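You operate a simulated robot arm through the tools that you are given. There is no shell and no other tool. Be economical: measure what you need, move in short steps, check, and stop when the job is done.

The job below is to be done with a simulated robot arm. You get a single attempt, and the scene is never put back.

## Task
Close the air slider, drain the trap bowl dry, open the slider again and set the regulator dial to 6.
Fine: the slider stays closed while the bowl drains; leave the other controls.

Only the result counts: the job must be done as asked and must still hold three seconds after the hand-in. Knocking over, shifting, dropping, spilling or breaking anything else fails it.

## Robot
A 7-joint arm with a two-finger parallel gripper on a trunk, on a base that drives. Base frame: it is fixed to the floor where the robot stands at the start and does not move with it; the origin is under the middle of the robot, x ahead of it, y to its left, z up. Readings come in m, degrees, newtons and seconds.
With the tool pointing down near the work surface it reaches from about 0.1 to 0.96 m from the robot's upright axis, wherever it stands. Its first joint turns from -166.0 to 166.0 degrees. Places, roughly: balance dial [0.9, -0.4, 1.6]; batch dial [0.1, -1, 1.2]; big red stop button [1, -1.7, 1]; blue reset button [0.1, -1, 1.1]; clamp lever [0.7, -0.6, 1.2]; depth dial [0.7, -0.8, 1.3]; grease dial [0.8, -0.6, 0.8]; grease pump button [0.6, -0.8, 1]; green motor button [-0.1, -0.9, 1.1]; hand one button [1.2, -1.9, 1]; hand two button [0.7, -1.6, 1]; mode dial [-0.1, -0.9, 1.2]; oil pump button [0.6, -0.7, 1.6]; orange oil lever [0.8, -0.6, 1.6]; outlet dial [0.2, -1, 1.2]; red bleed lever [0.9, -0.2, 1.6]. Payload 3.43 kg.
Tool frame: the origin (TCP) lies between the finger pads and is the grasp point; the fingertips stand 0.034 m ahead of it; z points along the fingers, y is the line along which they close. The gripper opens to 0.128 m. The fingers are 0.024 m wide and 0.012 m thick; the gripper's body (0.048 by 0.13 m) begins 0.096 m behind the TCP.
Orientation is that of the tool frame in the base frame, as a unit quaternion [x, y, z, w]. With the fingers straight down and closing along the base's y, the tool's x points along the base's -x, its y along +y and its z along -z.

## Interface
- The arm moves only by the tool drive_tool. Its argument "rows" is one flat list of numbers, 7 for each row, row after row: the opening, from 0 (shut) to 1 (fully open), then the shift along the tool's x, y, z in m, then the turn, a rotation vector about the tool's x, y, z in degrees. In form: [fingers, dx, dy, dz, wx, wy, wz, fingers, dx, dy, dz, wx, wy, wz, ...]. A call has 1 to 8 rows; each row shifts and turns the commanded pose from where the row before left it, along the tool's axes as they then stand. Each row takes 0.2 s and may step no farther than 0.05 m and 8.6 degrees from the row before; otherwise, or with a gripper value out of range, the whole call is refused. A pose out of reach is approached as far as the arm can. The call stops where the force on the tool passes 70 N (or 10 N more than at its start, if that is more) or the arm is blocked; 0.2 s more then pass. Each finger travels about 0.153 m/s and halts on what it meets, pressing with about 27 N; the grip force reading is that of the motor and also rises with nothing between the fingers. The clock runs only during rows and for 0.2 s after the last one: add rows that do not move to give the fingers time. It gives the time, the measured TCP pose, the force on the tool (base axes), the opening and the grip force at its end, in the units of the frame above (readings bear some noise), with the torque about the TCP (base axes, N m) and any sound that the robot's microphone picked up.
- Cameras (640 x 400 px; columns grow to the right, rows downward): "scene" is now at [0.1701, 0.168, 1.4026]; the picture's right is [-0.75, -0.66, 0.01], its down [-0.16, 0.16, -0.97] and it looks along [0.64, -0.74, -0.23] (base axes); focal length 214 px, centre (320, 200). "wrist" rides on the gripper at [0.076, -0.011, -0.16] in the tool frame; the picture's right is [0.15, 0.99, 0.00], its down [-0.88, 0.13, -0.46] and it looks along [-0.45, 0.07, 0.89] (tool axes); focal length 234 px, centre (320, 200). There is no depth. A picture from a camera that has moved, and an enlarged one, comes with that camera's place and axes in the base frame and with its lens.
- snapshot(camera): a new picture of that camera. It takes no simulated time.
- steer(legs): drives the robot by 1 to 6 legs, each [ahead, turn to the left] in m and degrees, along the robot's own axes; the way and the turn of a leg run together, so that a leg with both is an arc; at most 1.5 m and 180 degrees a leg. The arm and the cameras ride along, it lands a little off, and it stops where it bumps. It gives what a move gives.
- pan_tilt(pan, tilt): turns the head with the scene camera to pan (to the left, within 120 degrees either way) and tilt (down, from -29 to 69), counted from straight ahead of the robot. It gives what a move gives.
- close_up(camera, box): a new picture of the part [left, top, right, bottom] of that camera's present view, enlarged. It takes no simulated time.
- hand_in(): hands the job in; it is judged then, once.

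Go step by step. Nothing tells you exact positions but the pictures and the camera data: compare them with the known pose of the tool, close in by small moves and look again before you grip or let go. The budget is 120 turns and 82 pictures, counting those below and the enlarged ones. Unless the task says otherwise, let go and move clear before handing in, and close with one line.

The tools are called by a JSON object that holds its "op" and its "data". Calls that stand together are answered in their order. drive_tool: Moves the arm, as the interface text tells. Its arguments: {"type":"object","properties":{"rows":{"type":"array","items":{"type":"number"}}},"required":["rows"]} The other tools are called the same way: steer (legs) drives the base; pan_tilt (pan, tilt) turns the head that bears the scene camera; snapshot (camera) takes a picture; close_up (camera, box) takes an enlarged picture of a part of a camera's view; hand_in () hands the job in.

At the start:

```text
time_s: 0.0
eef_pos: [0.609, 0.1104, 1.3237]
tool_rot: [0.0, 1.0, 0.0, 0.0]
force: [-0.6, 0.7, 0.8]
moment: [0.0, -0.02, 0.03]
opening: 0.1278
finger_force: 0.1
robot x, y, heading: [0.0028, 0.0037, 0.3]
head pan, tilt: [-48.9, 12.6]
```

scene: 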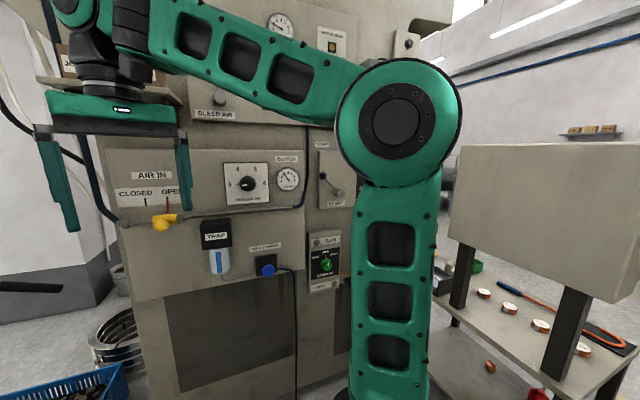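
wrist: 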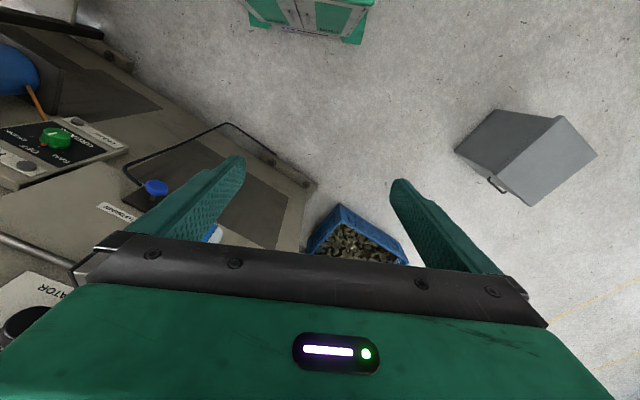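

I see a machine panel ahead-right with AIR IN slider (yellow), a regulator dial, a trap bowl and a blue button. I'll enlarge it to read labels.

{"op": "close_up", "data": {"camera": "scene", "box": [100, 140, 260, 240]}}

{"op": "close_up", "data": {"camera": "scene", "box": [190, 130, 350, 300]}}

{"op": "close_up", "data": {"camera": "scene", "box": [180, 0, 440, 160]}}

```text
4.00 times, centred on (180, 190) of scene
camera zoom: at [0.1701, 0.168, 1.4026], right [-0.75, -0.66, 0.01], down [-0.16, 0.16, -0.97], along [0.64, -0.74, -0.23], focal length 858 px, centre (880, 240)
```

zoom: 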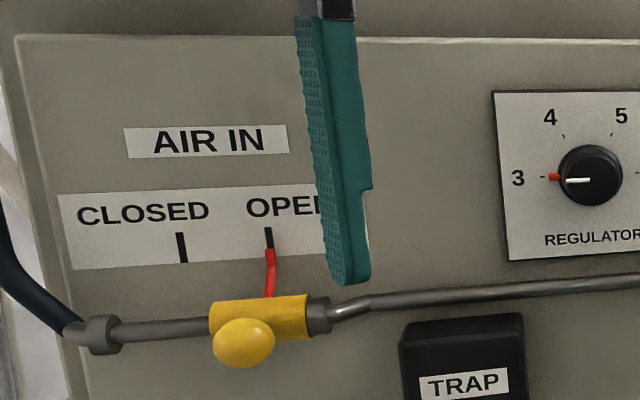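

```text
2.35 times, centred on (270, 215) of scene
camera zoom: at [0.1701, 0.168, 1.4026], right [-0.75, -0.66, 0.01], down [-0.16, 0.16, -0.97], along [0.64, -0.74, -0.23], focal length 505 px, centre (438, 165)
```

zoom: 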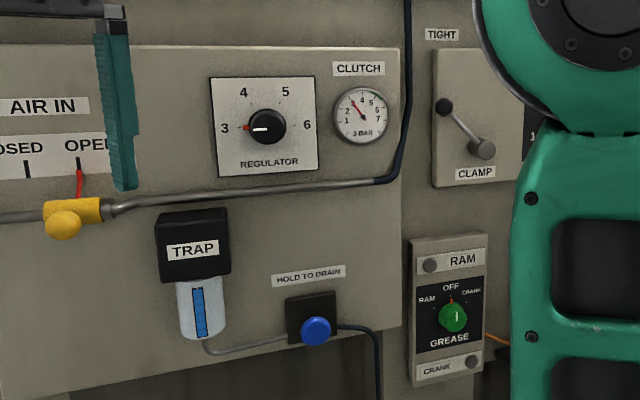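

```text
2.46 times, centred on (310, 80) of scene
camera zoom: at [0.1701, 0.168, 1.4026], right [-0.75, -0.66, 0.01], down [-0.16, 0.16, -0.97], along [0.64, -0.74, -0.23], focal length 528 px, centre (345, 495)
```

zoom: 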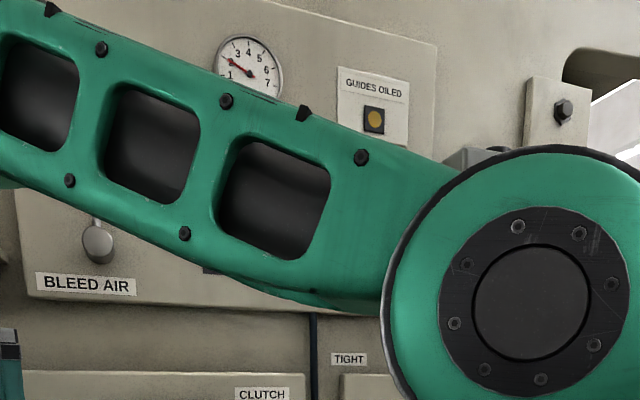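

The panel faces roughly along (-0.87, 0.49), with the blue drain button near (0.84, -0.28, 0.94). I'll pitch the tool to horizontal, facing the panel, while still well clear of it.

{"op": "drive_tool", "data": {"rows": [0.3, 0, 0, 0, 0, -8.2, 0, 0.3, 0, 0, 0, 0, -8.2, 0, 0.3, 0, 0, 0, 0, -8.2, 0, 0.3, 0, 0, 0, 0, -8.2, 0, 0.3, 0, 0, 0, 0, -8.2, 0, 0.3, 0, 0, 0, 0, -8.2, 0, 0.3, 0, 0, 0, 0, -8.2, 0, 0.3, 0, 0, 0, 0, -8.2, 0]}}

{"op": "drive_tool", "data": {"rows": [0.3, 0, 0, 0, 0, -8.2, 0, 0.3, 0, 0, 0, 0, -8.2, 0, 0.3, 0, 0, 0, 0, -8.0, 0, 0.3, 0, 0, 0, 7.5, 0, 0, 0.3, 0, 0, 0, 7.5, 0, 0, 0.3, 0, 0, 0, 7.5, 0, 0, 0.3, 0, 0, 0, 7.5, 0, 0, 0.3, 0, 0, 0, 0, 0, 0]}}

{"op": "snapshot", "data": {"camera": "scene"}}

{"op": "snapshot", "data": {"camera": "wrist"}}

```text
time_s: 1.8
eef_pos: [0.5924, 0.1099, 1.3312]
tool_rot: [0.0, 0.837, 0.0, 0.548]
force: [-0.2, 0.0, -1.8]
moment: [0.03, 0.0, 0.0]
opening: 0.0383
finger_force: 0.1
robot x, y, heading: [0.0011, 0.0035, -0.1]
head pan, tilt: [-48.9, 12.6]
```

```text
time_s: 3.5
eef_pos: [0.5776, 0.0614, 1.3141]
tool_rot: [0.212, 0.708, -0.148, 0.657]
force: [0.7, 0.1, 0.7]
moment: [0.01, -0.03, 0.0]
opening: 0.0385
finger_force: 0.0
robot x, y, heading: [0.0037, 0.0015, 0.3]
head pan, tilt: [-48.9, 12.6]
stopped in row 8: the arm was blocked; the commanded pose is now the measured one
```

```text
76 pictures are left
camera scene: at [0.1788, 0.1688, 1.4014], right [-0.75, -0.66, 0.02], down [-0.16, 0.16, -0.97], along [0.64, -0.73, -0.23], focal length 214 px, centre (320, 200)
```

scene: 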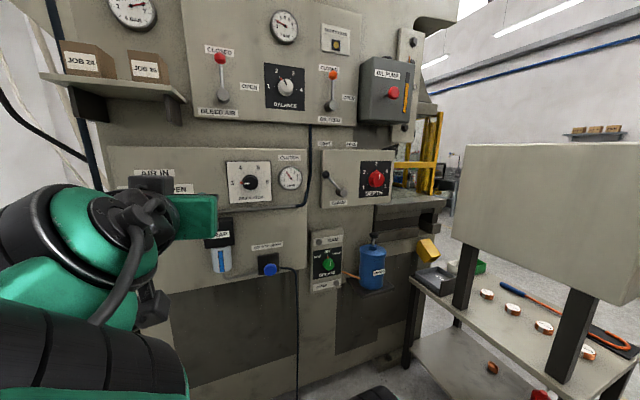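

```text
75 pictures are left
camera wrist: at [0.4316, 0.137, 1.2521], right [0.48, 0.87, -0.08], down [-0.29, 0.24, 0.93], along [0.83, -0.43, 0.37], focal length 234 px, centre (320, 200)
```

wrist: 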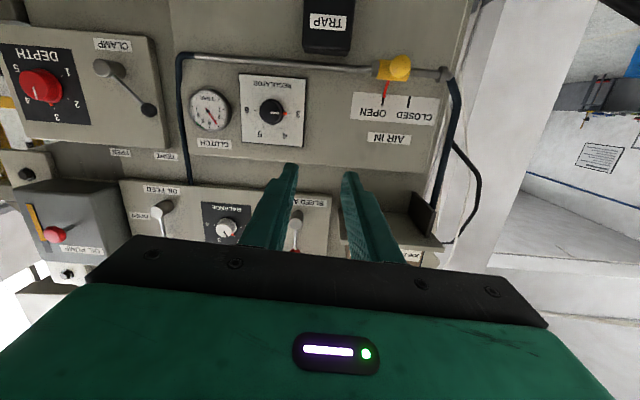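

The wrist picture shows the slider, regulator and trap well (upside down). The slider knob is near (0.945, 0.016, 1.17), so I'll level the tool and shift left and down to line up with it, still standing off.

{"op": "drive_tool", "data": {"rows": [0.3, 0.036, 0.035, 0, -0.4, -2.6, -2, 0.3, 0.036, 0.035, 0, -0.4, -2.6, -2, 0.3, 0.036, 0.035, 0, 0, 0, 0, 0.3, 0.036, 0.035, 0, 0, 0, 0, 0.3, 0, 0, 0, 0, 0, 0]}}

{"op": "snapshot", "data": {"camera": "wrist"}}

```text
refused: row 1 steps farther than a row can; nothing moved
```

```text
74 pictures are left
camera wrist: at [0.4316, 0.137, 1.2521], right [0.48, 0.87, -0.08], down [-0.29, 0.24, 0.93], along [0.83, -0.43, 0.37], focal length 234 px, centre (320, 200)
```

wrist: 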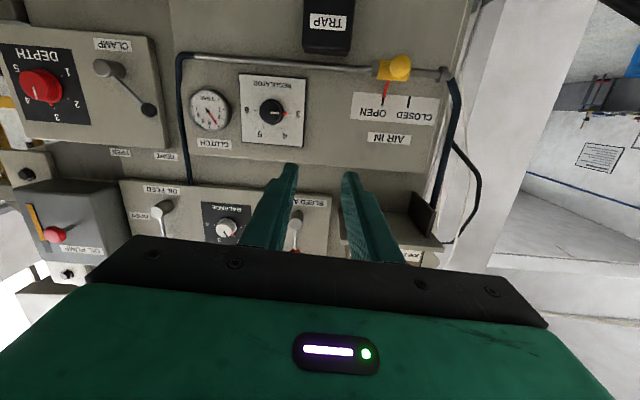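

That row stepped slightly too far; I'll repeat with smaller steps.

{"op": "drive_tool", "data": {"rows": [0.3, 0.028, 0.028, 0, -0.4, -2.6, -2, 0.3, 0.028, 0.028, 0, -0.4, -2.6, -2, 0.3, 0.028, 0.028, 0, 0, 0, 0, 0.3, 0.028, 0.028, 0, 0, 0, 0, 0.3, 0.028, 0.028, 0, 0, 0, 0, 0.3, 0, 0, 0, 0, 0, 0]}}

{"op": "snapshot", "data": {"camera": "wrist"}}

```text
time_s: 4.2
eef_pos: [0.5757, 0.0455, 1.3065]
tool_rot: [0.251, 0.671, -0.137, 0.684]
force: [0.3, -0.2, -0.7]
moment: [0.0, 0.02, 0.01]
opening: 0.0382
finger_force: 0.1
robot x, y, heading: [0.0019, 0.003, -0.1]
head pan, tilt: [-48.9, 12.6]
stopped in row 3: the arm was blocked; the commanded pose is now the measured one
```

```text
73 pictures are left
camera wrist: at [0.4391, 0.1299, 1.2341], right [0.53, 0.85, 0.01], down [-0.37, 0.22, 0.9], along [0.76, -0.48, 0.43], focal length 234 px, centre (320, 200)
```

wrist: 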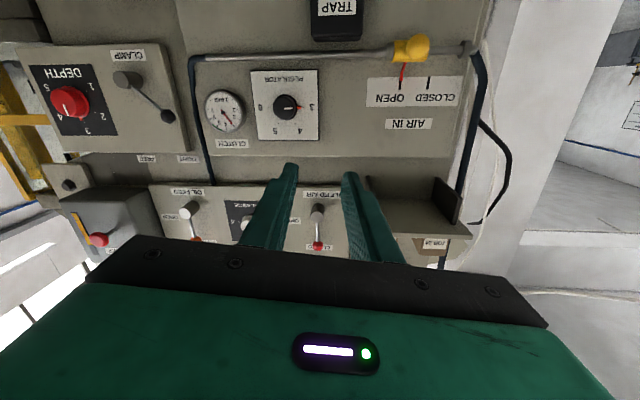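

The arm is blocked here, probably too folded. I'll extend forward along the tool axis to free it.

{"op": "drive_tool", "data": {"rows": [0.3, 0, 0, 0.04, 0, 0, 0, 0.3, 0, 0, 0.04, 0, 0, 0, 0.3, 0, 0, 0.04, 0, 0, 0, 0.3, 0, 0, 0, 0, 0, 0]}}

{"op": "snapshot", "data": {"camera": "scene"}}

```text
time_s: 5.2
eef_pos: [0.6586, -0.0132, 1.3173]
tool_rot: [0.248, 0.66, -0.137, 0.696]
force: [0.2, 0.6, 0.5]
moment: [0.01, -0.01, 0.02]
opening: 0.0384
finger_force: 0.0
robot x, y, heading: [0.0008, 0.0016, -0.0]
head pan, tilt: [-48.9, 12.6]
```

```text
72 pictures are left
camera scene: at [0.1712, 0.1696, 1.4065], right [-0.74, -0.67, 0.01], down [-0.13, 0.13, -0.98], along [0.66, -0.73, -0.19], focal length 214 px, centre (320, 200)
```

scene: 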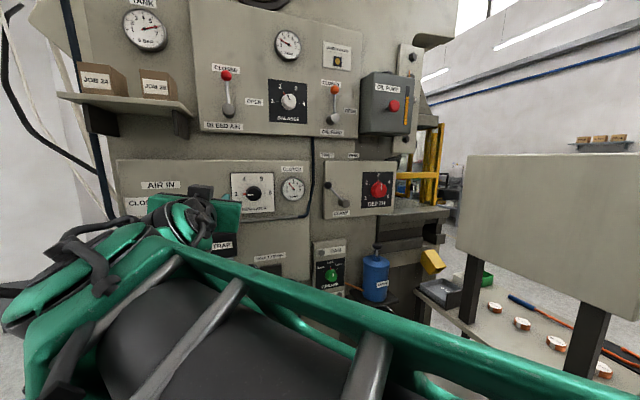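

It moved freely. Now I'll level the roll and test a leftward/downward shift.

{"op": "drive_tool", "data": {"rows": [0.3, 0, 0, 0, 0, 0, -4.5, 0.3, 0, 0, 0, 0, 0, -4.5, 0.3, 0.03, 0, 0, 0, 0, 0, 0.3, 0.03, 0, 0, 0, 0, 0, 0.3, 0, 0, 0, 0, 0, 0]}}

```text
time_s: 6.4
eef_pos: [0.6617, -0.0138, 1.2549]
tool_rot: [0.197, 0.678, -0.191, 0.682]
force: [-0.2, 0.3, 0.4]
moment: [0.04, -0.03, 0.03]
opening: 0.0381
finger_force: 0.1
robot x, y, heading: [0.0019, 0.0047, -0.0]
head pan, tilt: [-48.9, 12.6]
```

Good, level now. Move left 0.175 and down 0.08 to line up with the slider knob.

{"op": "drive_tool", "data": {"rows": [0.3, 0.016, 0.035, 0, -1.5, 0, 0, 0.3, 0.016, 0.035, 0, -1.5, 0, 0, 0.3, 0.016, 0.035, 0, 0, 0, 0, 0.3, 0.016, 0.035, 0, 0, 0, 0, 0.3, 0.016, 0.035, 0, 0, 0, 0, 0.3, 0, 0, 0, 0, 0, 0]}}

{"op": "snapshot", "data": {"camera": "wrist"}}

{"op": "snapshot", "data": {"camera": "scene"}}

```text
time_s: 7.2
eef_pos: [0.6905, 0.1203, 1.1998]
tool_rot: [0.152, 0.715, -0.104, 0.674]
force: [-0.3, 1.8, 0.6]
moment: [-0.04, 0.0, -0.13]
opening: 0.0384
finger_force: 0.0
robot x, y, heading: [-0.0011, 0.0044, 0.1]
head pan, tilt: [-48.9, 12.6]
stopped in row 4: the arm was blocked; the commanded pose is now the measured one
```

```text
71 pictures are left
camera wrist: at [0.535, 0.171, 1.1352], right [0.35, 0.93, -0.09], down [-0.34, 0.21, 0.92], along [0.87, -0.29, 0.39], focal length 234 px, centre (320, 200)
```

wrist: 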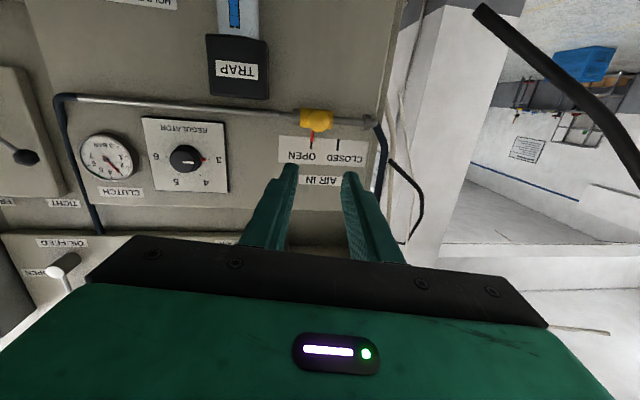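

```text
70 pictures are left
camera scene: at [0.1897, 0.1974, 1.4138], right [-0.45, -0.89, 0.01], down [-0.1, 0.04, -0.99], along [0.89, -0.45, -0.11], focal length 214 px, centre (320, 200)
```

scene: 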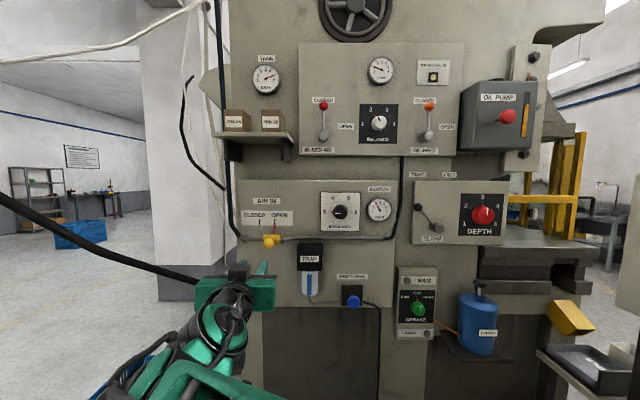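

The scene camera turned with the trunk and gives a frontal view: panel heading about -27°, slider knob near (0.983, 0.0, 1.168), regulator (0.89, -0.25, 1.276), drain button (0.83, -0.27, 0.94). I'll advance 0.15 m with orientation correction.

{"op": "drive_tool", "data": {"rows": [0.3, 0.003, 0, 0.025, 1.5, -1, -0.8, 0.3, 0.003, 0, 0.025, 1.5, -1, -0.8, 0.3, 0.003, 0.004, 0.025, 1.5, -1, -0.8, 0.3, 0.003, 0.004, 0.025, 1.5, -1, -0.8, 0.3, 0, 0.004, 0.025, 0, 0, 0, 0.3, 0, 0.004, 0.025, 0, 0, 0, 0.3, 0, 0, 0, 0, 0, 0]}}

{"op": "snapshot", "data": {"camera": "wrist"}}

{"op": "snapshot", "data": {"camera": "scene"}}

```text
time_s: 7.8
eef_pos: [0.6964, 0.1613, 1.19]
tool_rot: [0.119, 0.727, -0.064, 0.673]
force: [1.5, 1.5, -1.7]
moment: [0.0, -0.09, -0.22]
opening: 0.0385
finger_force: 0.0
robot x, y, heading: [0.0015, 0.0054, -0.1]
head pan, tilt: [-48.9, 12.6]
stopped in row 2: the arm was blocked; the commanded pose is now the measured one
```

```text
69 pictures are left
camera wrist: at [0.536, 0.1971, 1.128], right [0.25, 0.97, -0.08], down [-0.35, 0.17, 0.92], along [0.9, -0.2, 0.38], focal length 234 px, centre (320, 200)
```

wrist: 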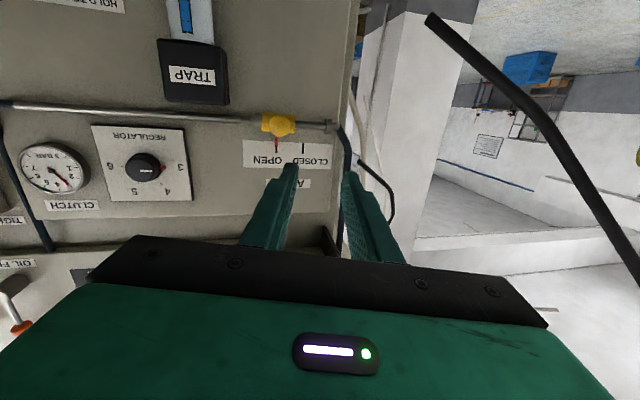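

```text
68 pictures are left
camera scene: at [0.1946, 0.2036, 1.4112], right [-0.39, -0.92, 0.01], down [-0.13, 0.05, -0.99], along [0.91, -0.38, -0.13], focal length 214 px, centre (320, 200)
```

scene: 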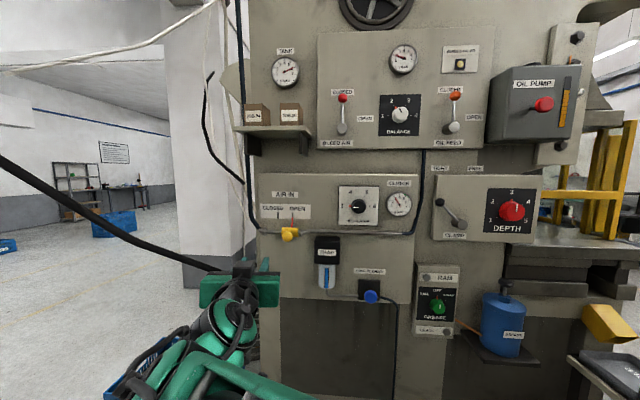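

The arm keeps being blocked, and a dark rod or hose shows close by on the left. I'll turn the head to look at the arm and that rod.

{"op": "pan_tilt", "data": {"pan": -5, "tilt": 30}}

{"op": "snapshot", "data": {"camera": "scene"}}

```text
time_s: 8.9
eef_pos: [0.6968, 0.1585, 1.1917]
tool_rot: [0.122, 0.727, -0.066, 0.673]
force: [0.3, -0.1, -0.4]
moment: [0.01, 0.02, -0.01]
opening: 0.0384
finger_force: 0.0
robot x, y, heading: [0.0036, 0.0045, -0.1]
head pan, tilt: [-5.0, 30.0]
```

```text
67 pictures are left
camera scene: at [0.2013, 0.232, 1.3916], right [-0.07, -1.0, 0.0], down [-0.34, 0.02, -0.94], along [0.94, -0.06, -0.34], focal length 214 px, centre (320, 200)
```

scene: 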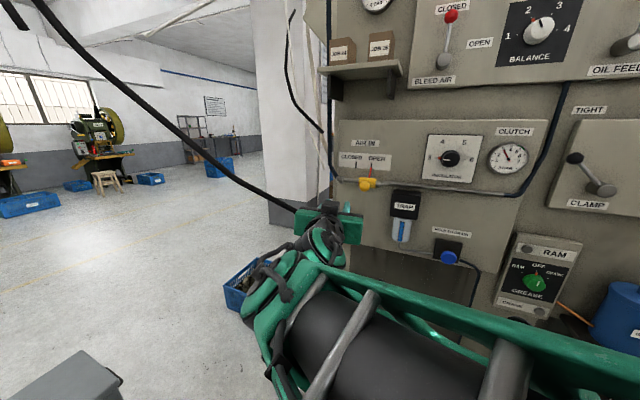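

The elbow has swung low to the right because the tool heading is oblique to the arm's reach line. I'll first fold back to a tool-down pose to undo that, then shift the base sideways so the panel is square ahead.

{"op": "drive_tool", "data": {"rows": [0.3, -0.015, -0.01, 0, -1.5, 8, 0, 0.3, -0.015, -0.01, 0, -1.5, 8, 0, 0.3, -0.01, -0.01, 0, -1.5, 8, 0, 0.3, -0.01, -0.01, 0, -1.5, 8, 0, 0.3, -0.01, -0.01, 0, 0, 8, 0, 0.3, 0, 0, -0.01, 0, 8, 0, 0.3, 0, 0, -0.01, 0, 8, 0, 0.3, 0, 0, -0.01, 0, 8, 0]}}

{"op": "snapshot", "data": {"camera": "scene"}}

```text
time_s: 10.7
eef_pos: [0.6855, 0.1039, 1.2671]
tool_rot: [0.093, 0.977, 0.036, 0.189]
force: [-0.7, -0.5, -0.5]
moment: [-0.01, 0.0, 0.0]
opening: 0.0385
finger_force: 0.0
robot x, y, heading: [0.0034, 0.0045, 0.1]
head pan, tilt: [-5.0, 30.0]
```

```text
66 pictures are left
camera scene: at [0.1979, 0.2305, 1.3742], right [-0.09, -1.0, 0.0], down [-0.51, 0.04, -0.86], along [0.86, -0.07, -0.51], focal length 214 px, centre (320, 200)
```

scene: 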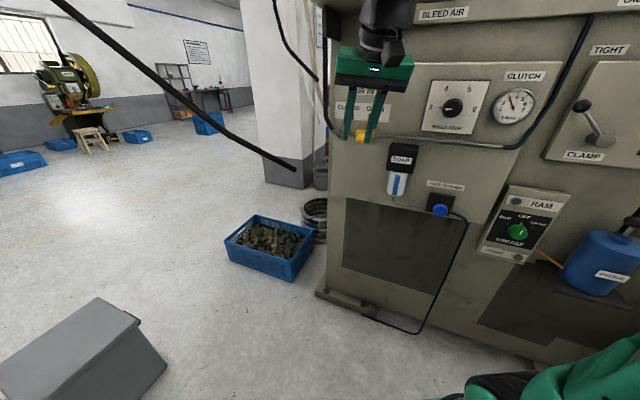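

The arm is upright again. Before shifting the base about 0.2 m to the left by reversing and returning, I'll check the space behind-left.

{"op": "pan_tilt", "data": {"pan": 115, "tilt": 20}}

{"op": "snapshot", "data": {"camera": "scene"}}

{"op": "pan_tilt", "data": {"pan": 60, "tilt": 0}}

{"op": "snapshot", "data": {"camera": "scene"}}

```text
time_s: 12.7
eef_pos: [0.6864, 0.1018, 1.2671]
tool_rot: [0.095, 0.976, 0.035, 0.19]
force: [-0.3, 0.4, 0.0]
moment: [-0.01, 0.01, 0.0]
opening: 0.0381
finger_force: 0.2
robot x, y, heading: [-0.0008, 0.0008, -0.0]
head pan, tilt: [115.0, 20.0]
```

```text
65 pictures are left
camera scene: at [0.069, 0.3227, 1.392], right [0.91, 0.42, -0.01], down [0.13, -0.31, -0.94], along [-0.4, 0.85, -0.34], focal length 214 px, centre (320, 200)
```

scene: 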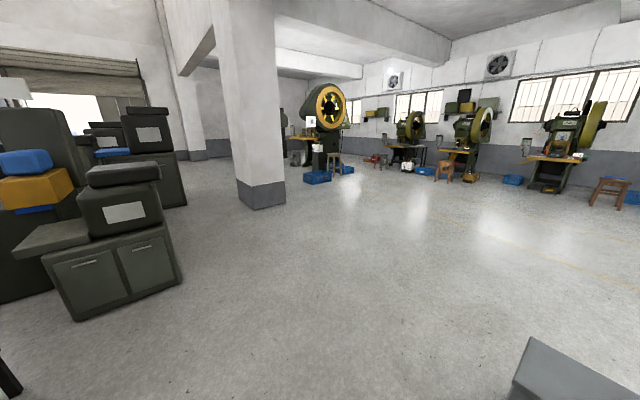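

```text
time_s: 13.9
eef_pos: [0.6858, 0.1025, 1.2673]
tool_rot: [0.095, 0.977, 0.035, 0.19]
force: [0.7, 0.1, 0.2]
moment: [-0.01, 0.04, 0.03]
opening: 0.0384
finger_force: 0.1
robot x, y, heading: [0.0037, 0.008, 0.3]
head pan, tilt: [60.0, 0.0]
```

```text
64 pictures are left
camera scene: at [0.1537, 0.3163, 1.4231], right [0.87, -0.5, -0.01], down [-0.01, 0.0, -1.0], along [0.5, 0.87, -0.01], focal length 214 px, centre (320, 200)
```

scene: 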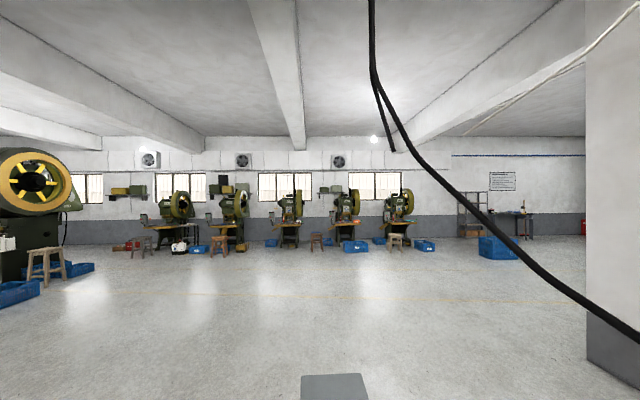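

Behind is clear, and the hanging hose on the left stays well away. I'll retract the arm a bit, then do the base shift: turn right 57°, back 0.4 m, turn left 30°, ahead 0.4 m.

{"op": "drive_tool", "data": {"rows": [0.3, 0.03, 0, -0.03, 0, 0, 0, 0.3, 0.03, 0, -0.03, 0, 0, 0, 0.3, 0.03, 0, -0.03, 0, 0, 0, 0.3, 0, 0, 0, 0, 0, 0]}}

{"op": "steer", "data": {"legs": [[0, -57], [-0.4, 0], [0, 30]]}}

{"op": "pan_tilt", "data": {"pan": 0, "tilt": 15}}

{"op": "snapshot", "data": {"camera": "scene"}}

```text
time_s: 14.9
eef_pos: [0.5686, 0.1186, 1.317]
tool_rot: [0.095, 0.977, 0.035, 0.19]
force: [0.4, 0.0, -0.4]
moment: [0.04, 0.01, -0.02]
opening: 0.0386
finger_force: 0.1
robot x, y, heading: [0.0016, 0.0041, -0.0]
head pan, tilt: [60.0, 0.0]
```

```text
time_s: 22.0
eef_pos: [0.342, 0.1844, 1.3169]
tool_rot: [0.325, 0.926, -0.012, 0.193]
force: [0.2, -0.6, 0.0]
moment: [0.01, -0.01, -0.02]
opening: 0.0384
finger_force: 0.0
robot x, y, heading: [-0.217, 0.3353, -27.6]
head pan, tilt: [60.0, 0.0]
```

```text
time_s: 23.3
eef_pos: [0.3272, 0.1917, 1.3249]
tool_rot: [0.325, 0.924, -0.013, 0.2]
force: [0.2, -0.1, 0.3]
moment: [0.03, 0.01, 0.0]
opening: 0.0384
finger_force: 0.0
robot x, y, heading: [-0.22, 0.34, -27.7]
head pan, tilt: [0.0, 15.0]
```

```text
63 pictures are left
camera scene: at [0.0685, 0.4525, 1.3983], right [-0.46, -0.89, 0.0], down [-0.24, 0.13, -0.96], along [0.85, -0.45, -0.27], focal length 214 px, centre (320, 200)
```

scene: 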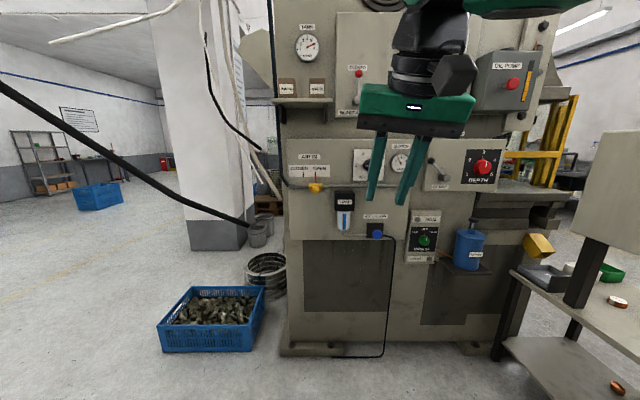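

The base is now set back and square to the panel. I'll pitch the tool horizontal here while extending, with plenty of room.

{"op": "drive_tool", "data": {"rows": [0.3, -0.015, 0, 0, 0, -8.3, 0, 0.3, -0.015, 0, 0.005, 0, -8.3, 0, 0.3, -0.01, 0, 0.01, 0, -8.3, 0, 0.3, 0, 0, 0.015, 0, -8.3, 0, 0.3, 0, 0, 0.015, 0, -8.3, 0, 0.3, 0, 0, 0.02, 0, -8.3, 0, 0.3, 0, 0, 0.02, 0, -8.3, 0, 0.3, 0, 0, 0.02, 0, -8.3, 0]}}

{"op": "snapshot", "data": {"camera": "scene"}}

{"op": "snapshot", "data": {"camera": "wrist"}}

```text
time_s: 25.1
eef_pos: [0.4285, 0.1206, 1.2941]
tool_rot: [0.265, 0.664, -0.187, 0.674]
force: [-1.2, 0.8, 0.3]
moment: [-0.02, 0.02, 0.0]
opening: 0.0386
finger_force: 0.1
robot x, y, heading: [-0.2199, 0.3408, -27.9]
head pan, tilt: [0.0, 15.0]
```

```text
62 pictures are left
camera scene: at [0.068, 0.4526, 1.3984], right [-0.46, -0.89, 0.0], down [-0.24, 0.13, -0.96], along [0.85, -0.45, -0.27], focal length 214 px, centre (320, 200)
```

scene: 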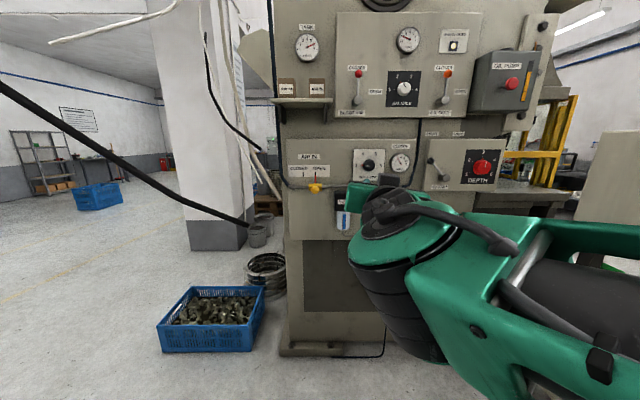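

```text
61 pictures are left
camera wrist: at [0.2979, 0.2143, 1.221], right [0.61, 0.8, -0.04], down [-0.33, 0.29, 0.9], along [0.73, -0.53, 0.44], focal length 234 px, centre (320, 200)
```

wrist: 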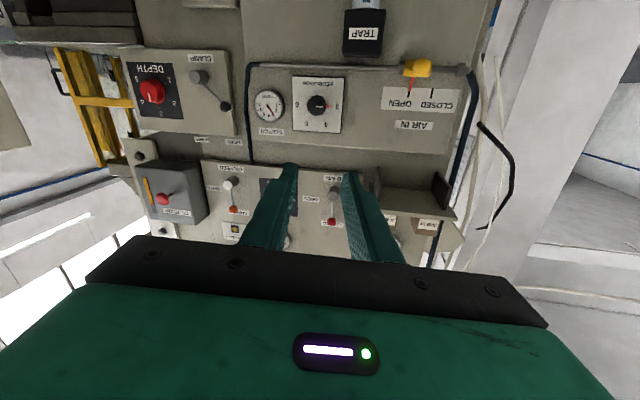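

The tool is level. I'll drive ahead 0.37 m toward the panel, leaving about 0.15 m clearance.

{"op": "steer", "data": {"legs": [[0.37, 0]]}}

{"op": "snapshot", "data": {"camera": "scene"}}

{"op": "snapshot", "data": {"camera": "wrist"}}

```text
time_s: 27.5
eef_pos: [0.7567, -0.0544, 1.2934]
tool_rot: [0.265, 0.664, -0.188, 0.673]
force: [0.0, 0.1, 0.3]
moment: [0.01, 0.0, -0.01]
opening: 0.0382
finger_force: 0.1
robot x, y, heading: [0.1104, 0.166, -27.5]
head pan, tilt: [0.0, 15.0]
```

```text
60 pictures are left
camera scene: at [0.3977, 0.2796, 1.3983], right [-0.47, -0.89, 0.0], down [-0.24, 0.13, -0.96], along [0.85, -0.45, -0.27], focal length 214 px, centre (320, 200)
```

scene: 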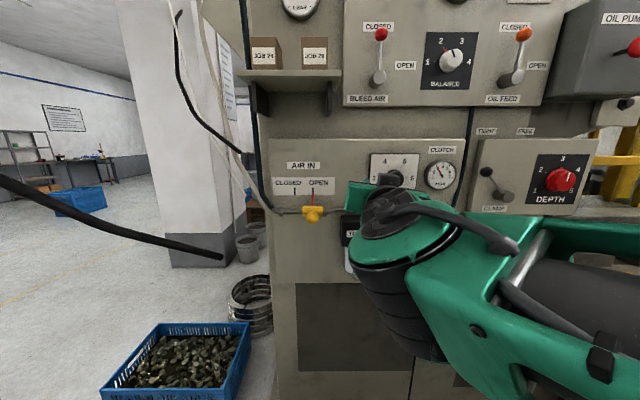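

```text
59 pictures are left
camera wrist: at [0.6273, 0.0413, 1.2211], right [0.61, 0.79, -0.04], down [-0.32, 0.29, 0.9], along [0.73, -0.53, 0.43], focal length 234 px, centre (320, 200)
```

wrist: 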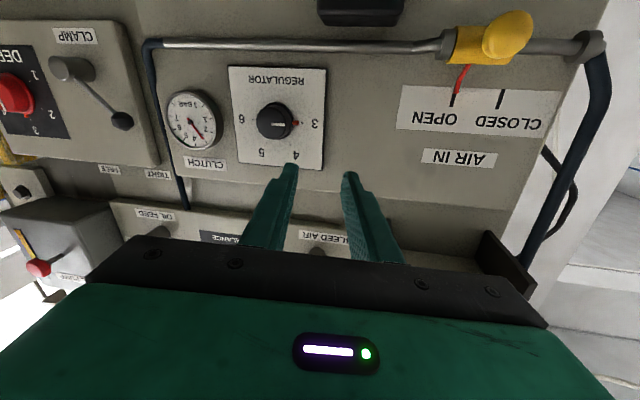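

Both views agree: slider knob near (0.935, 0.018, 1.177), regulator near (0.91, -0.265, 1.275). I'll square the tool to the panel and move left and down to a standoff before the slider knob, with the fingers opened to about 8 cm.

{"op": "drive_tool", "data": {"rows": [0.6, 0, 0, 0, -4.4, -0.7, -3.1, 0.6, 0, 0, 0, -4.4, -0.7, -3.1, 0.6, 0.023, 0.03, 0.004, 0, 0, 0, 0.6, 0.023, 0.03, 0.004, 0, 0, 0, 0.6, 0.023, 0.03, 0.004, 0, 0, 0, 0.6, 0.023, 0.03, 0.004, 0, 0, 0, 0.6, 0.023, 0.028, 0.004, 0, 0, 0, 0.6, 0, 0, 0, 0, 0, 0]}}

{"op": "snapshot", "data": {"camera": "wrist"}}

{"op": "snapshot", "data": {"camera": "scene"}}

```text
time_s: 29.3
eef_pos: [0.8334, 0.0713, 1.1877]
tool_rot: [0.175, 0.677, -0.177, 0.693]
force: [-0.4, 0.5, 0.0]
moment: [-0.02, -0.02, 0.02]
opening: 0.0766
finger_force: 0.1
robot x, y, heading: [0.1087, 0.168, -27.6]
head pan, tilt: [0.0, 15.0]
```

```text
58 pictures are left
camera wrist: at [0.6902, 0.1368, 1.1084], right [0.48, 0.87, -0.14], down [-0.35, 0.34, 0.87], along [0.8, -0.37, 0.47], focal length 234 px, centre (320, 200)
```

wrist: 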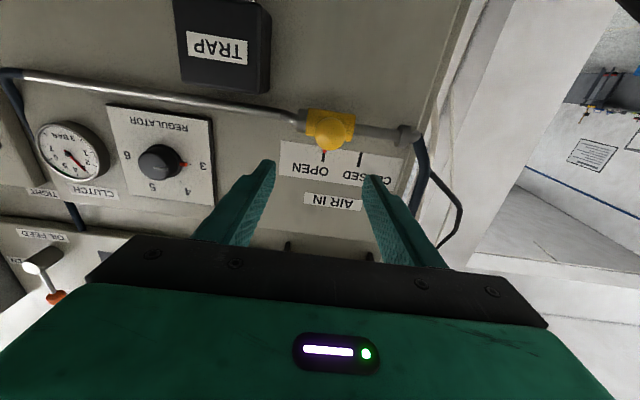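

```text
57 pictures are left
camera scene: at [0.3978, 0.2796, 1.3983], right [-0.47, -0.89, 0.0], down [-0.24, 0.13, -0.96], along [0.85, -0.45, -0.27], focal length 214 px, centre (320, 200)
```

scene: 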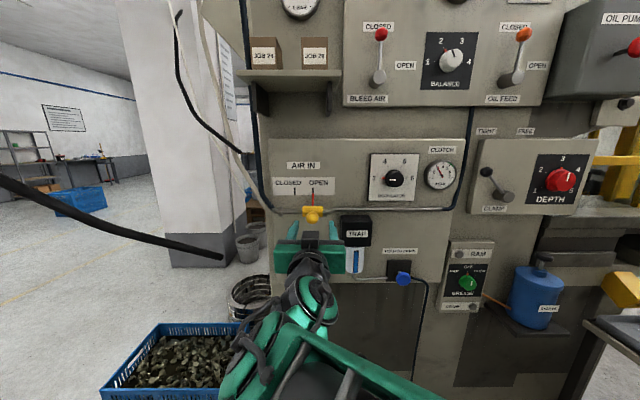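

The knob triangulates to (0.974, 0.0, 1.173), and the tool is well lined up with it. Advancing 0.115 m and 1.5 cm down with the fingers either side.

{"op": "drive_tool", "data": {"rows": [0.6, 0.004, 0.0015, 0.03, 0, 0, 0, 0.6, 0.004, 0.0015, 0.03, 0, 0, 0, 0.6, 0.004, 0.0015, 0.03, 0, 0, 0, 0.6, 0.004, 0.0015, 0.025, 0, 0, 0, 0.6, 0, 0, 0, 0, 0, 0]}}

{"op": "snapshot", "data": {"camera": "wrist"}}

{"op": "close_up", "data": {"camera": "scene", "box": [250, 140, 410, 300]}}

```text
time_s: 29.9
eef_pos: [0.8642, 0.1123, 1.1858]
tool_rot: [0.154, 0.698, -0.1, 0.692]
force: [2.7, -0.2, -0.7]
moment: [-0.02, -0.16, -0.09]
opening: 0.0766
finger_force: 0.0
robot x, y, heading: [0.11, 0.1674, -27.8]
head pan, tilt: [0.0, 15.0]
stopped in row 3: the arm was blocked; the commanded pose is now the measured one
```

```text
56 pictures are left
camera wrist: at [0.7123, 0.1639, 1.112], right [0.35, 0.93, -0.07], down [-0.38, 0.21, 0.9], along [0.85, -0.29, 0.43], focal length 234 px, centre (320, 200)
```

wrist: 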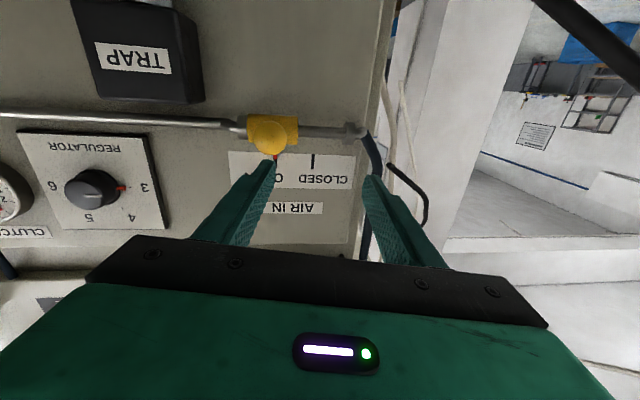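

```text
2.50 times, centred on (330, 220) of scene
camera zoom: at [0.3994, 0.2807, 1.3984], right [-0.46, -0.89, 0.0], down [-0.24, 0.12, -0.96], along [0.86, -0.44, -0.27], focal length 536 px, centre (295, 150)
```

zoom: 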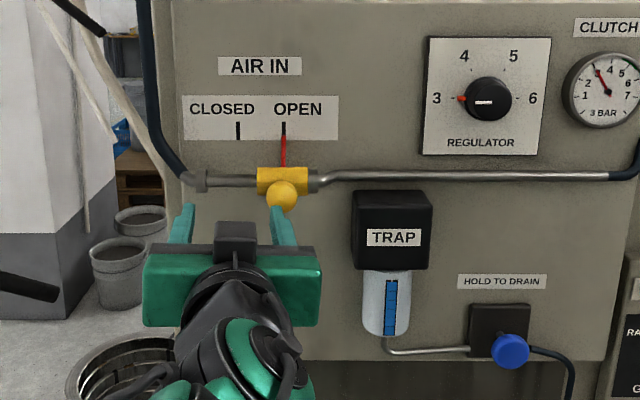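

The arm jams again because it was folded when I pitched, leaving the elbow sideways. I'll back off 0.35 m, go back to tool-down, and re-pitch about the wrist while extended, so the elbow stays up.

{"op": "steer", "data": {"legs": [[-0.35, 0]]}}

{"op": "drive_tool", "data": {"rows": [0.4, 0.02, -0.01, 0, 1.5, 8.2, -0.6, 0.4, 0.02, -0.01, 0, 1.5, 8.2, -0.6, 0.4, 0.02, -0.01, 0, 1.5, 8.2, -0.6, 0.4, 0.02, -0.01, 0, 0, 8.4, 0, 0.4, 0.02, 0, 0, 0, 8.4, 0, 0.4, 0.02, 0, -0.03, 0, 8.4, 0, 0.4, 0.01, 0, -0.04, 0, 8.4, 0, 0.4, 0, 0, -0.04, 0, 8.4, 0]}}

{"op": "drive_tool", "data": {"rows": [0.4, 0, 0, -0.04, 0, 8.2, 0, 0.4, 0, 0, -0.04, 0, 8.2, 0, 0.4, 0, 0, -0.02, 0, 6, 0, 0.4, 0, 0, 0, 0, 0, 0]}}

{"op": "snapshot", "data": {"camera": "scene"}}

```text
time_s: 32.3
eef_pos: [0.5496, 0.2757, 1.1853]
tool_rot: [0.155, 0.698, -0.102, 0.692]
force: [-0.1, -0.3, 0.2]
moment: [0.0, 0.0, 0.0]
opening: 0.0768
finger_force: 0.0
robot x, y, heading: [-0.2004, 0.3313, -27.5]
head pan, tilt: [0.0, 15.0]
```

```text
time_s: 34.1
eef_pos: [0.4139, 0.2974, 1.1639]
tool_rot: [0.213, 0.957, -0.03, 0.194]
force: [-0.5, -1.1, 0.8]
moment: [0.0, 0.04, 0.0]
opening: 0.0513
finger_force: 0.1
robot x, y, heading: [-0.2041, 0.3323, -27.4]
head pan, tilt: [0.0, 15.0]
```

```text
time_s: 35.1
eef_pos: [0.3866, 0.3103, 1.2578]
tool_rot: [0.214, 0.977, 0.011, 0.004]
force: [-1.0, 0.4, -0.1]
moment: [-0.1, -0.02, -0.03]
opening: 0.0515
finger_force: 0.0
robot x, y, heading: [-0.201, 0.3304, -27.3]
head pan, tilt: [0.0, 15.0]
```

```text
54 pictures are left
camera scene: at [0.0834, 0.4452, 1.3983], right [-0.47, -0.89, 0.0], down [-0.24, 0.13, -0.96], along [0.85, -0.45, -0.27], focal length 214 px, centre (320, 200)
```

scene: 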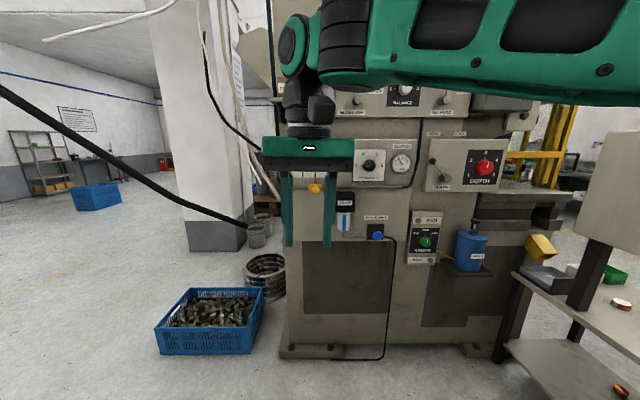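

Upright again. I'll shift the tool to the right so it's in line with the robot heading, then pitch about the wrist with the arm extending.

{"op": "drive_tool", "data": {"rows": [0.4, 0, -0.04, 0, 0, 0, 0, 0.4, 0, -0.04, 0, 0, 0, 0, 0.4, 0, -0.04, 0, 0, 0, 0, 0.4, 0, -0.04, 0, 0, 0, 0, 0.4, 0, -0.04, 0, 0, 0, 0, 0.4, -0.03, -0.03, 0, 0, 0, -2, 0.4, -0.04, 0, -0.01, 0, 0, 0, 0.4, -0.03, 0, -0.02, 0, 0, 0]}}

{"op": "drive_tool", "data": {"rows": [0.4, -0.035, 0, 0, 0, -8.2, 0, 0.4, -0.035, 0, 0, 0, -8.2, 0, 0.4, -0.035, 0, 0, 0, -8.2, 0, 0.4, -0.035, 0, 0, 0, -8.2, 0, 0.4, -0.035, 0, 0, 0, -8.2, 0, 0.4, -0.03, 0, 0, 0, -8.2, 0, 0.4, -0.03, 0, 0, 0, -8.2, 0, 0.4, -0.03, 0, 0, 0, -8.2, 0]}}

{"op": "drive_tool", "data": {"rows": [0.4, -0.03, 0, 0, 0, -8.2, 0, 0.4, -0.03, 0, 0, 0, -8.2, 0, 0.4, -0.03, 0, 0, 0, -8, 0, 0.4, 0, 0, 0, 0, 0, 0]}}

{"op": "snapshot", "data": {"camera": "scene"}}

```text
time_s: 36.9
eef_pos: [0.3818, 0.0582, 1.2826]
tool_rot: [0.198, 0.98, 0.011, 0.006]
force: [-1.1, 0.5, 0.4]
moment: [0.01, -0.05, 0.01]
opening: 0.0512
finger_force: 0.0
robot x, y, heading: [-0.2032, 0.3299, -27.7]
head pan, tilt: [0.0, 15.0]
```

```text
time_s: 38.7
eef_pos: [0.5878, -0.0295, 1.3986]
tool_rot: [0.172, 0.821, -0.098, 0.536]
force: [0.1, -0.3, 0.8]
moment: [0.01, 0.04, 0.05]
opening: 0.0511
finger_force: 0.0
robot x, y, heading: [-0.1994, 0.3321, -27.8]
head pan, tilt: [0.0, 15.0]
```

```text
time_s: 39.7
eef_pos: [0.6086, -0.0423, 1.487]
tool_rot: [0.148, 0.689, -0.132, 0.697]
force: [0.3, -1.8, -0.2]
moment: [0.0, 0.03, 0.0]
opening: 0.0512
finger_force: 0.1
robot x, y, heading: [-0.2015, 0.3295, -28.0]
head pan, tilt: [0.0, 15.0]
```

```text
53 pictures are left
camera scene: at [0.0835, 0.4446, 1.3983], right [-0.47, -0.89, 0.0], down [-0.24, 0.13, -0.96], along [0.85, -0.45, -0.27], focal length 214 px, centre (320, 200)
```

scene: 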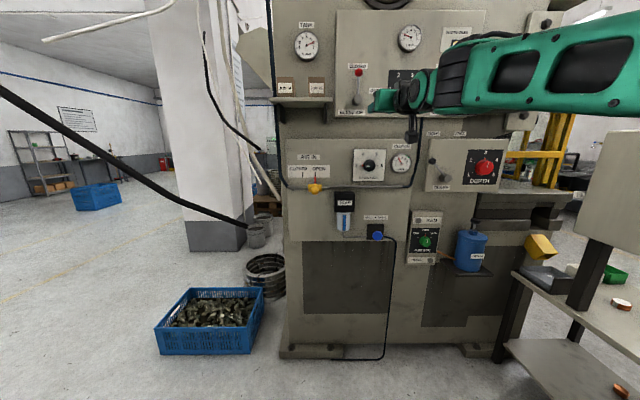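

Now the arm is straight with the elbow up. Lower it to slider height, keeping the extension.

{"op": "drive_tool", "data": {"rows": [0.6, 0.037, 0, 0, 0, 0, 0, 0.6, 0.037, 0, 0, 0, 0, 0, 0.6, 0.037, 0, 0, 0, 0, 0, 0.6, 0.037, 0, 0, 0, 0, 0, 0.6, 0.037, 0, 0, 0, 0, 0, 0.6, 0.037, 0, 0, 0, 0, 0, 0.6, 0.037, 0, 0, 0, 0, 0, 0.6, 0.037, 0, 0, 0, 0, 0]}}

{"op": "snapshot", "data": {"camera": "scene"}}

```text
time_s: 41.5
eef_pos: [0.614, -0.035, 1.1893]
tool_rot: [0.147, 0.689, -0.133, 0.697]
force: [-1.3, 0.0, 0.5]
moment: [0.04, 0.05, 0.01]
opening: 0.0767
finger_force: 0.0
robot x, y, heading: [-0.201, 0.332, -27.9]
head pan, tilt: [0.0, 15.0]
```

```text
52 pictures are left
camera scene: at [0.0831, 0.4447, 1.3984], right [-0.47, -0.89, 0.0], down [-0.24, 0.13, -0.96], along [0.85, -0.45, -0.27], focal length 214 px, centre (320, 200)
```

scene: 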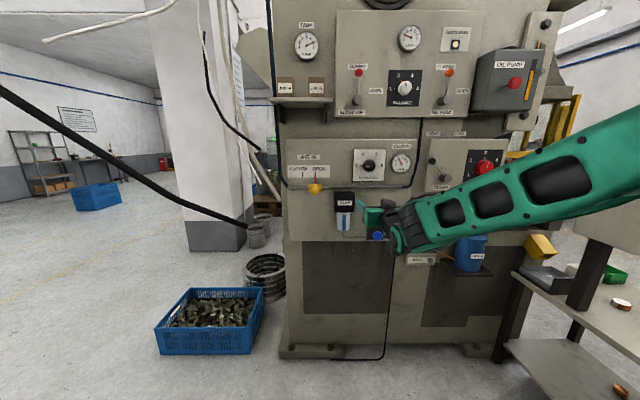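

Now correct the yaw, shift left 0.2 m and draw in slightly.

{"op": "drive_tool", "data": {"rows": [0.6, 0, 0.03, -0.01, 2, 0, 0, 0.6, 0, 0.03, -0.01, 2, 0, 0, 0.6, 0, 0.03, -0.01, 2, 0, 0, 0.6, 0, 0.03, -0.01, 0, 0, 0, 0.6, 0, 0.03, -0.01, 0, 0, 0, 0.6, 0, 0.03, -0.01, 0, 0, 0, 0.6, 0, 0.02, -0.01, 0, 0, 0, 0.6, 0, 0, 0, 0, 0, 0]}}

{"op": "steer", "data": {"legs": [[0.29, 0]]}}

{"op": "snapshot", "data": {"camera": "scene"}}

{"op": "snapshot", "data": {"camera": "wrist"}}

```text
time_s: 43.3
eef_pos: [0.6413, 0.1733, 1.196]
tool_rot: [0.184, 0.682, -0.167, 0.688]
force: [0.3, 0.8, -0.4]
moment: [-0.01, -0.02, -0.03]
opening: 0.0771
finger_force: 0.0
robot x, y, heading: [-0.203, 0.3319, -27.9]
head pan, tilt: [0.0, 15.0]
```

```text
time_s: 45.3
eef_pos: [0.9007, 0.0388, 1.1963]
tool_rot: [0.183, 0.682, -0.167, 0.688]
force: [0.7, 0.5, -0.6]
moment: [0.04, -0.02, 0.04]
opening: 0.0766
finger_force: 0.0
robot x, y, heading: [0.0554, 0.1961, -27.7]
head pan, tilt: [0.0, 15.0]
```

```text
51 pictures are left
camera scene: at [0.3416, 0.3093, 1.3983], right [-0.46, -0.89, 0.0], down [-0.24, 0.13, -0.96], along [0.85, -0.45, -0.27], focal length 214 px, centre (320, 200)
```

scene: 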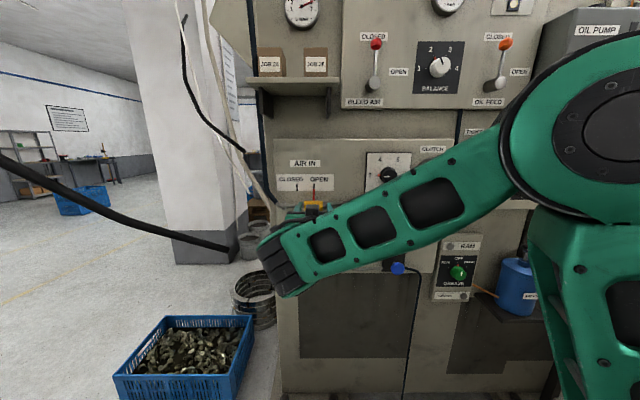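

```text
50 pictures are left
camera wrist: at [0.7563, 0.1064, 1.1192], right [0.48, 0.87, -0.12], down [-0.35, 0.32, 0.88], along [0.81, -0.38, 0.46], focal length 234 px, centre (320, 200)
```

wrist: 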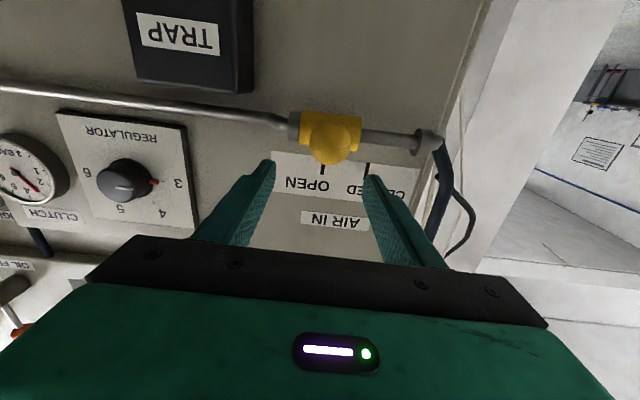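

The tool is squarely in front of the slider knob, about 8 cm off. Lower 2.2 cm and advance 6.5 cm.

{"op": "drive_tool", "data": {"rows": [0.6, 0.011, 0.001, 0, 0, 0, 0, 0.6, 0.011, 0.001, 0, 0, 0, 0, 0.6, 0, 0, 0.025, 0, 0, 0, 0.6, 0, 0, 0.02, 0, 0, 0, 0.6, 0, 0, 0.02, 0, 0, 0, 0.6, 0, 0, 0, 0, 0, 0]}}

{"op": "snapshot", "data": {"camera": "wrist"}}

{"op": "close_up", "data": {"camera": "scene", "box": [240, 140, 400, 240]}}

```text
time_s: 46.7
eef_pos: [0.9458, 0.0146, 1.187]
tool_rot: [0.182, 0.677, -0.168, 0.693]
force: [-0.1, -0.3, 0.3]
moment: [0.0, -0.04, 0.01]
opening: 0.0767
finger_force: 0.1
robot x, y, heading: [0.0546, 0.194, -27.6]
head pan, tilt: [0.0, 15.0]
```

```text
49 pictures are left
camera wrist: at [0.8027, 0.0823, 1.1074], right [0.48, 0.87, -0.12], down [-0.36, 0.32, 0.88], along [0.8, -0.38, 0.47], focal length 234 px, centre (320, 200)
```

wrist: 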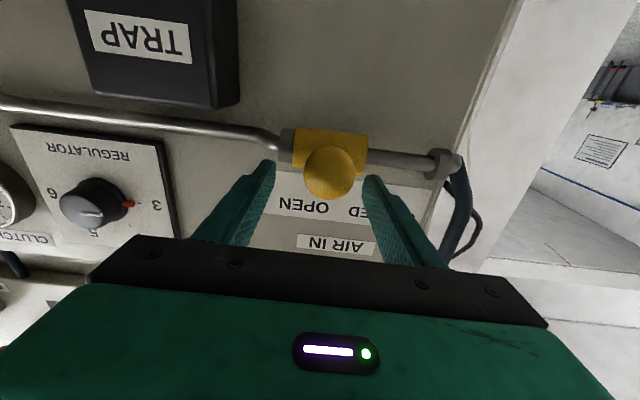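

```text
4.00 times, centred on (320, 190) of scene
camera zoom: at [0.3415, 0.3093, 1.3983], right [-0.46, -0.89, 0.0], down [-0.24, 0.13, -0.96], along [0.85, -0.45, -0.27], focal length 858 px, centre (320, 240)
```

zoom: 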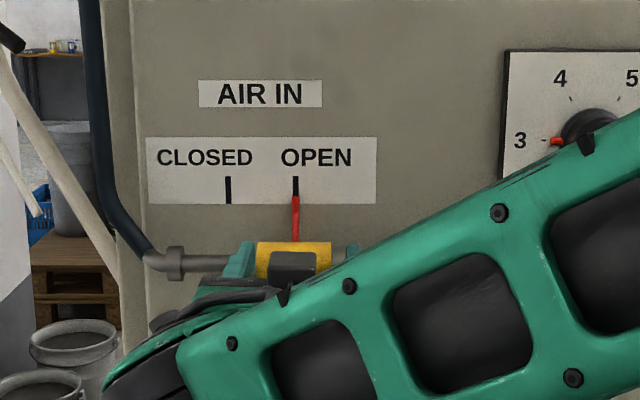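

Nearly there: the knob is between the fingertips laterally, about 1 cm beyond the tips. Advance 3 cm and centre.

{"op": "drive_tool", "data": {"rows": [0.6, 0, 0.006, 0.015, 0, 0, 0, 0.6, 0, 0, 0.015, 0, 0, 0, 0.6, 0, 0, 0, 0, 0, 0, 0.6, 0, 0, 0, 0, 0, 0]}}

{"op": "snapshot", "data": {"camera": "wrist"}}

```text
time_s: 47.7
eef_pos: [0.9733, 0.0036, 1.197]
tool_rot: [0.184, 0.67, -0.167, 0.699]
force: [13.9, -4.6, 61.8]
moment: [0.91, -2.43, 0.12]
opening: 0.0817
finger_force: 4.2
robot x, y, heading: [0.0571, 0.1968, -27.6]
head pan, tilt: [0.0, 15.0]
```

```text
47 pictures are left
camera wrist: at [0.8337, 0.0705, 1.1156], right [0.48, 0.87, -0.11], down [-0.38, 0.32, 0.87], along [0.79, -0.38, 0.48], focal length 234 px, centre (320, 200)
```

wrist: 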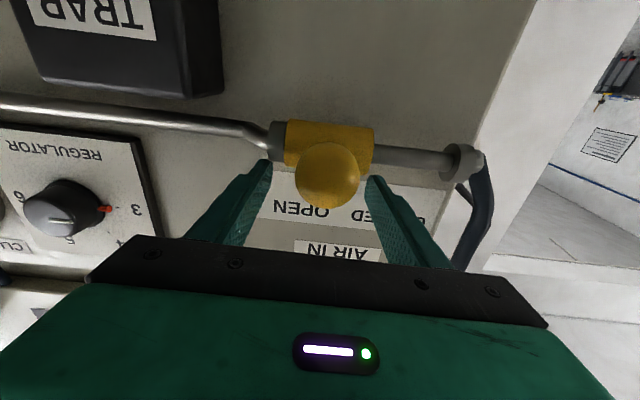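

The fingers press down on the pipe (62 N upward). I'll ease up by 2 cm and back 1 cm.

{"op": "drive_tool", "data": {"rows": [0.6, -0.012, 0, -0.005, 0, 0, 0, 0.6, -0.01, 0, -0.005, 0, 0, 0, 0.6, 0, 0, 0, 0, 0, 0]}}

{"op": "snapshot", "data": {"camera": "wrist"}}

```text
time_s: 48.5
eef_pos: [0.9655, 0.0121, 1.2089]
tool_rot: [0.182, 0.678, -0.167, 0.692]
force: [-0.2, -0.1, 0.5]
moment: [-0.01, 0.01, 0.01]
opening: 0.0772
finger_force: 0.1
robot x, y, heading: [0.0595, 0.1965, -27.4]
head pan, tilt: [0.0, 15.0]
```

```text
46 pictures are left
camera wrist: at [0.8221, 0.0782, 1.129], right [0.48, 0.87, -0.12], down [-0.36, 0.32, 0.88], along [0.8, -0.37, 0.46], focal length 234 px, centre (320, 200)
```

wrist: 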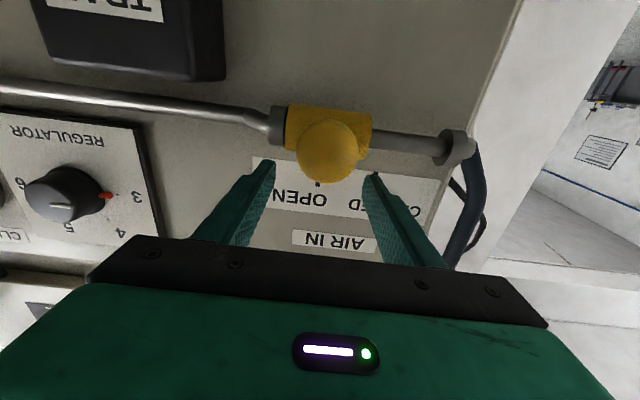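

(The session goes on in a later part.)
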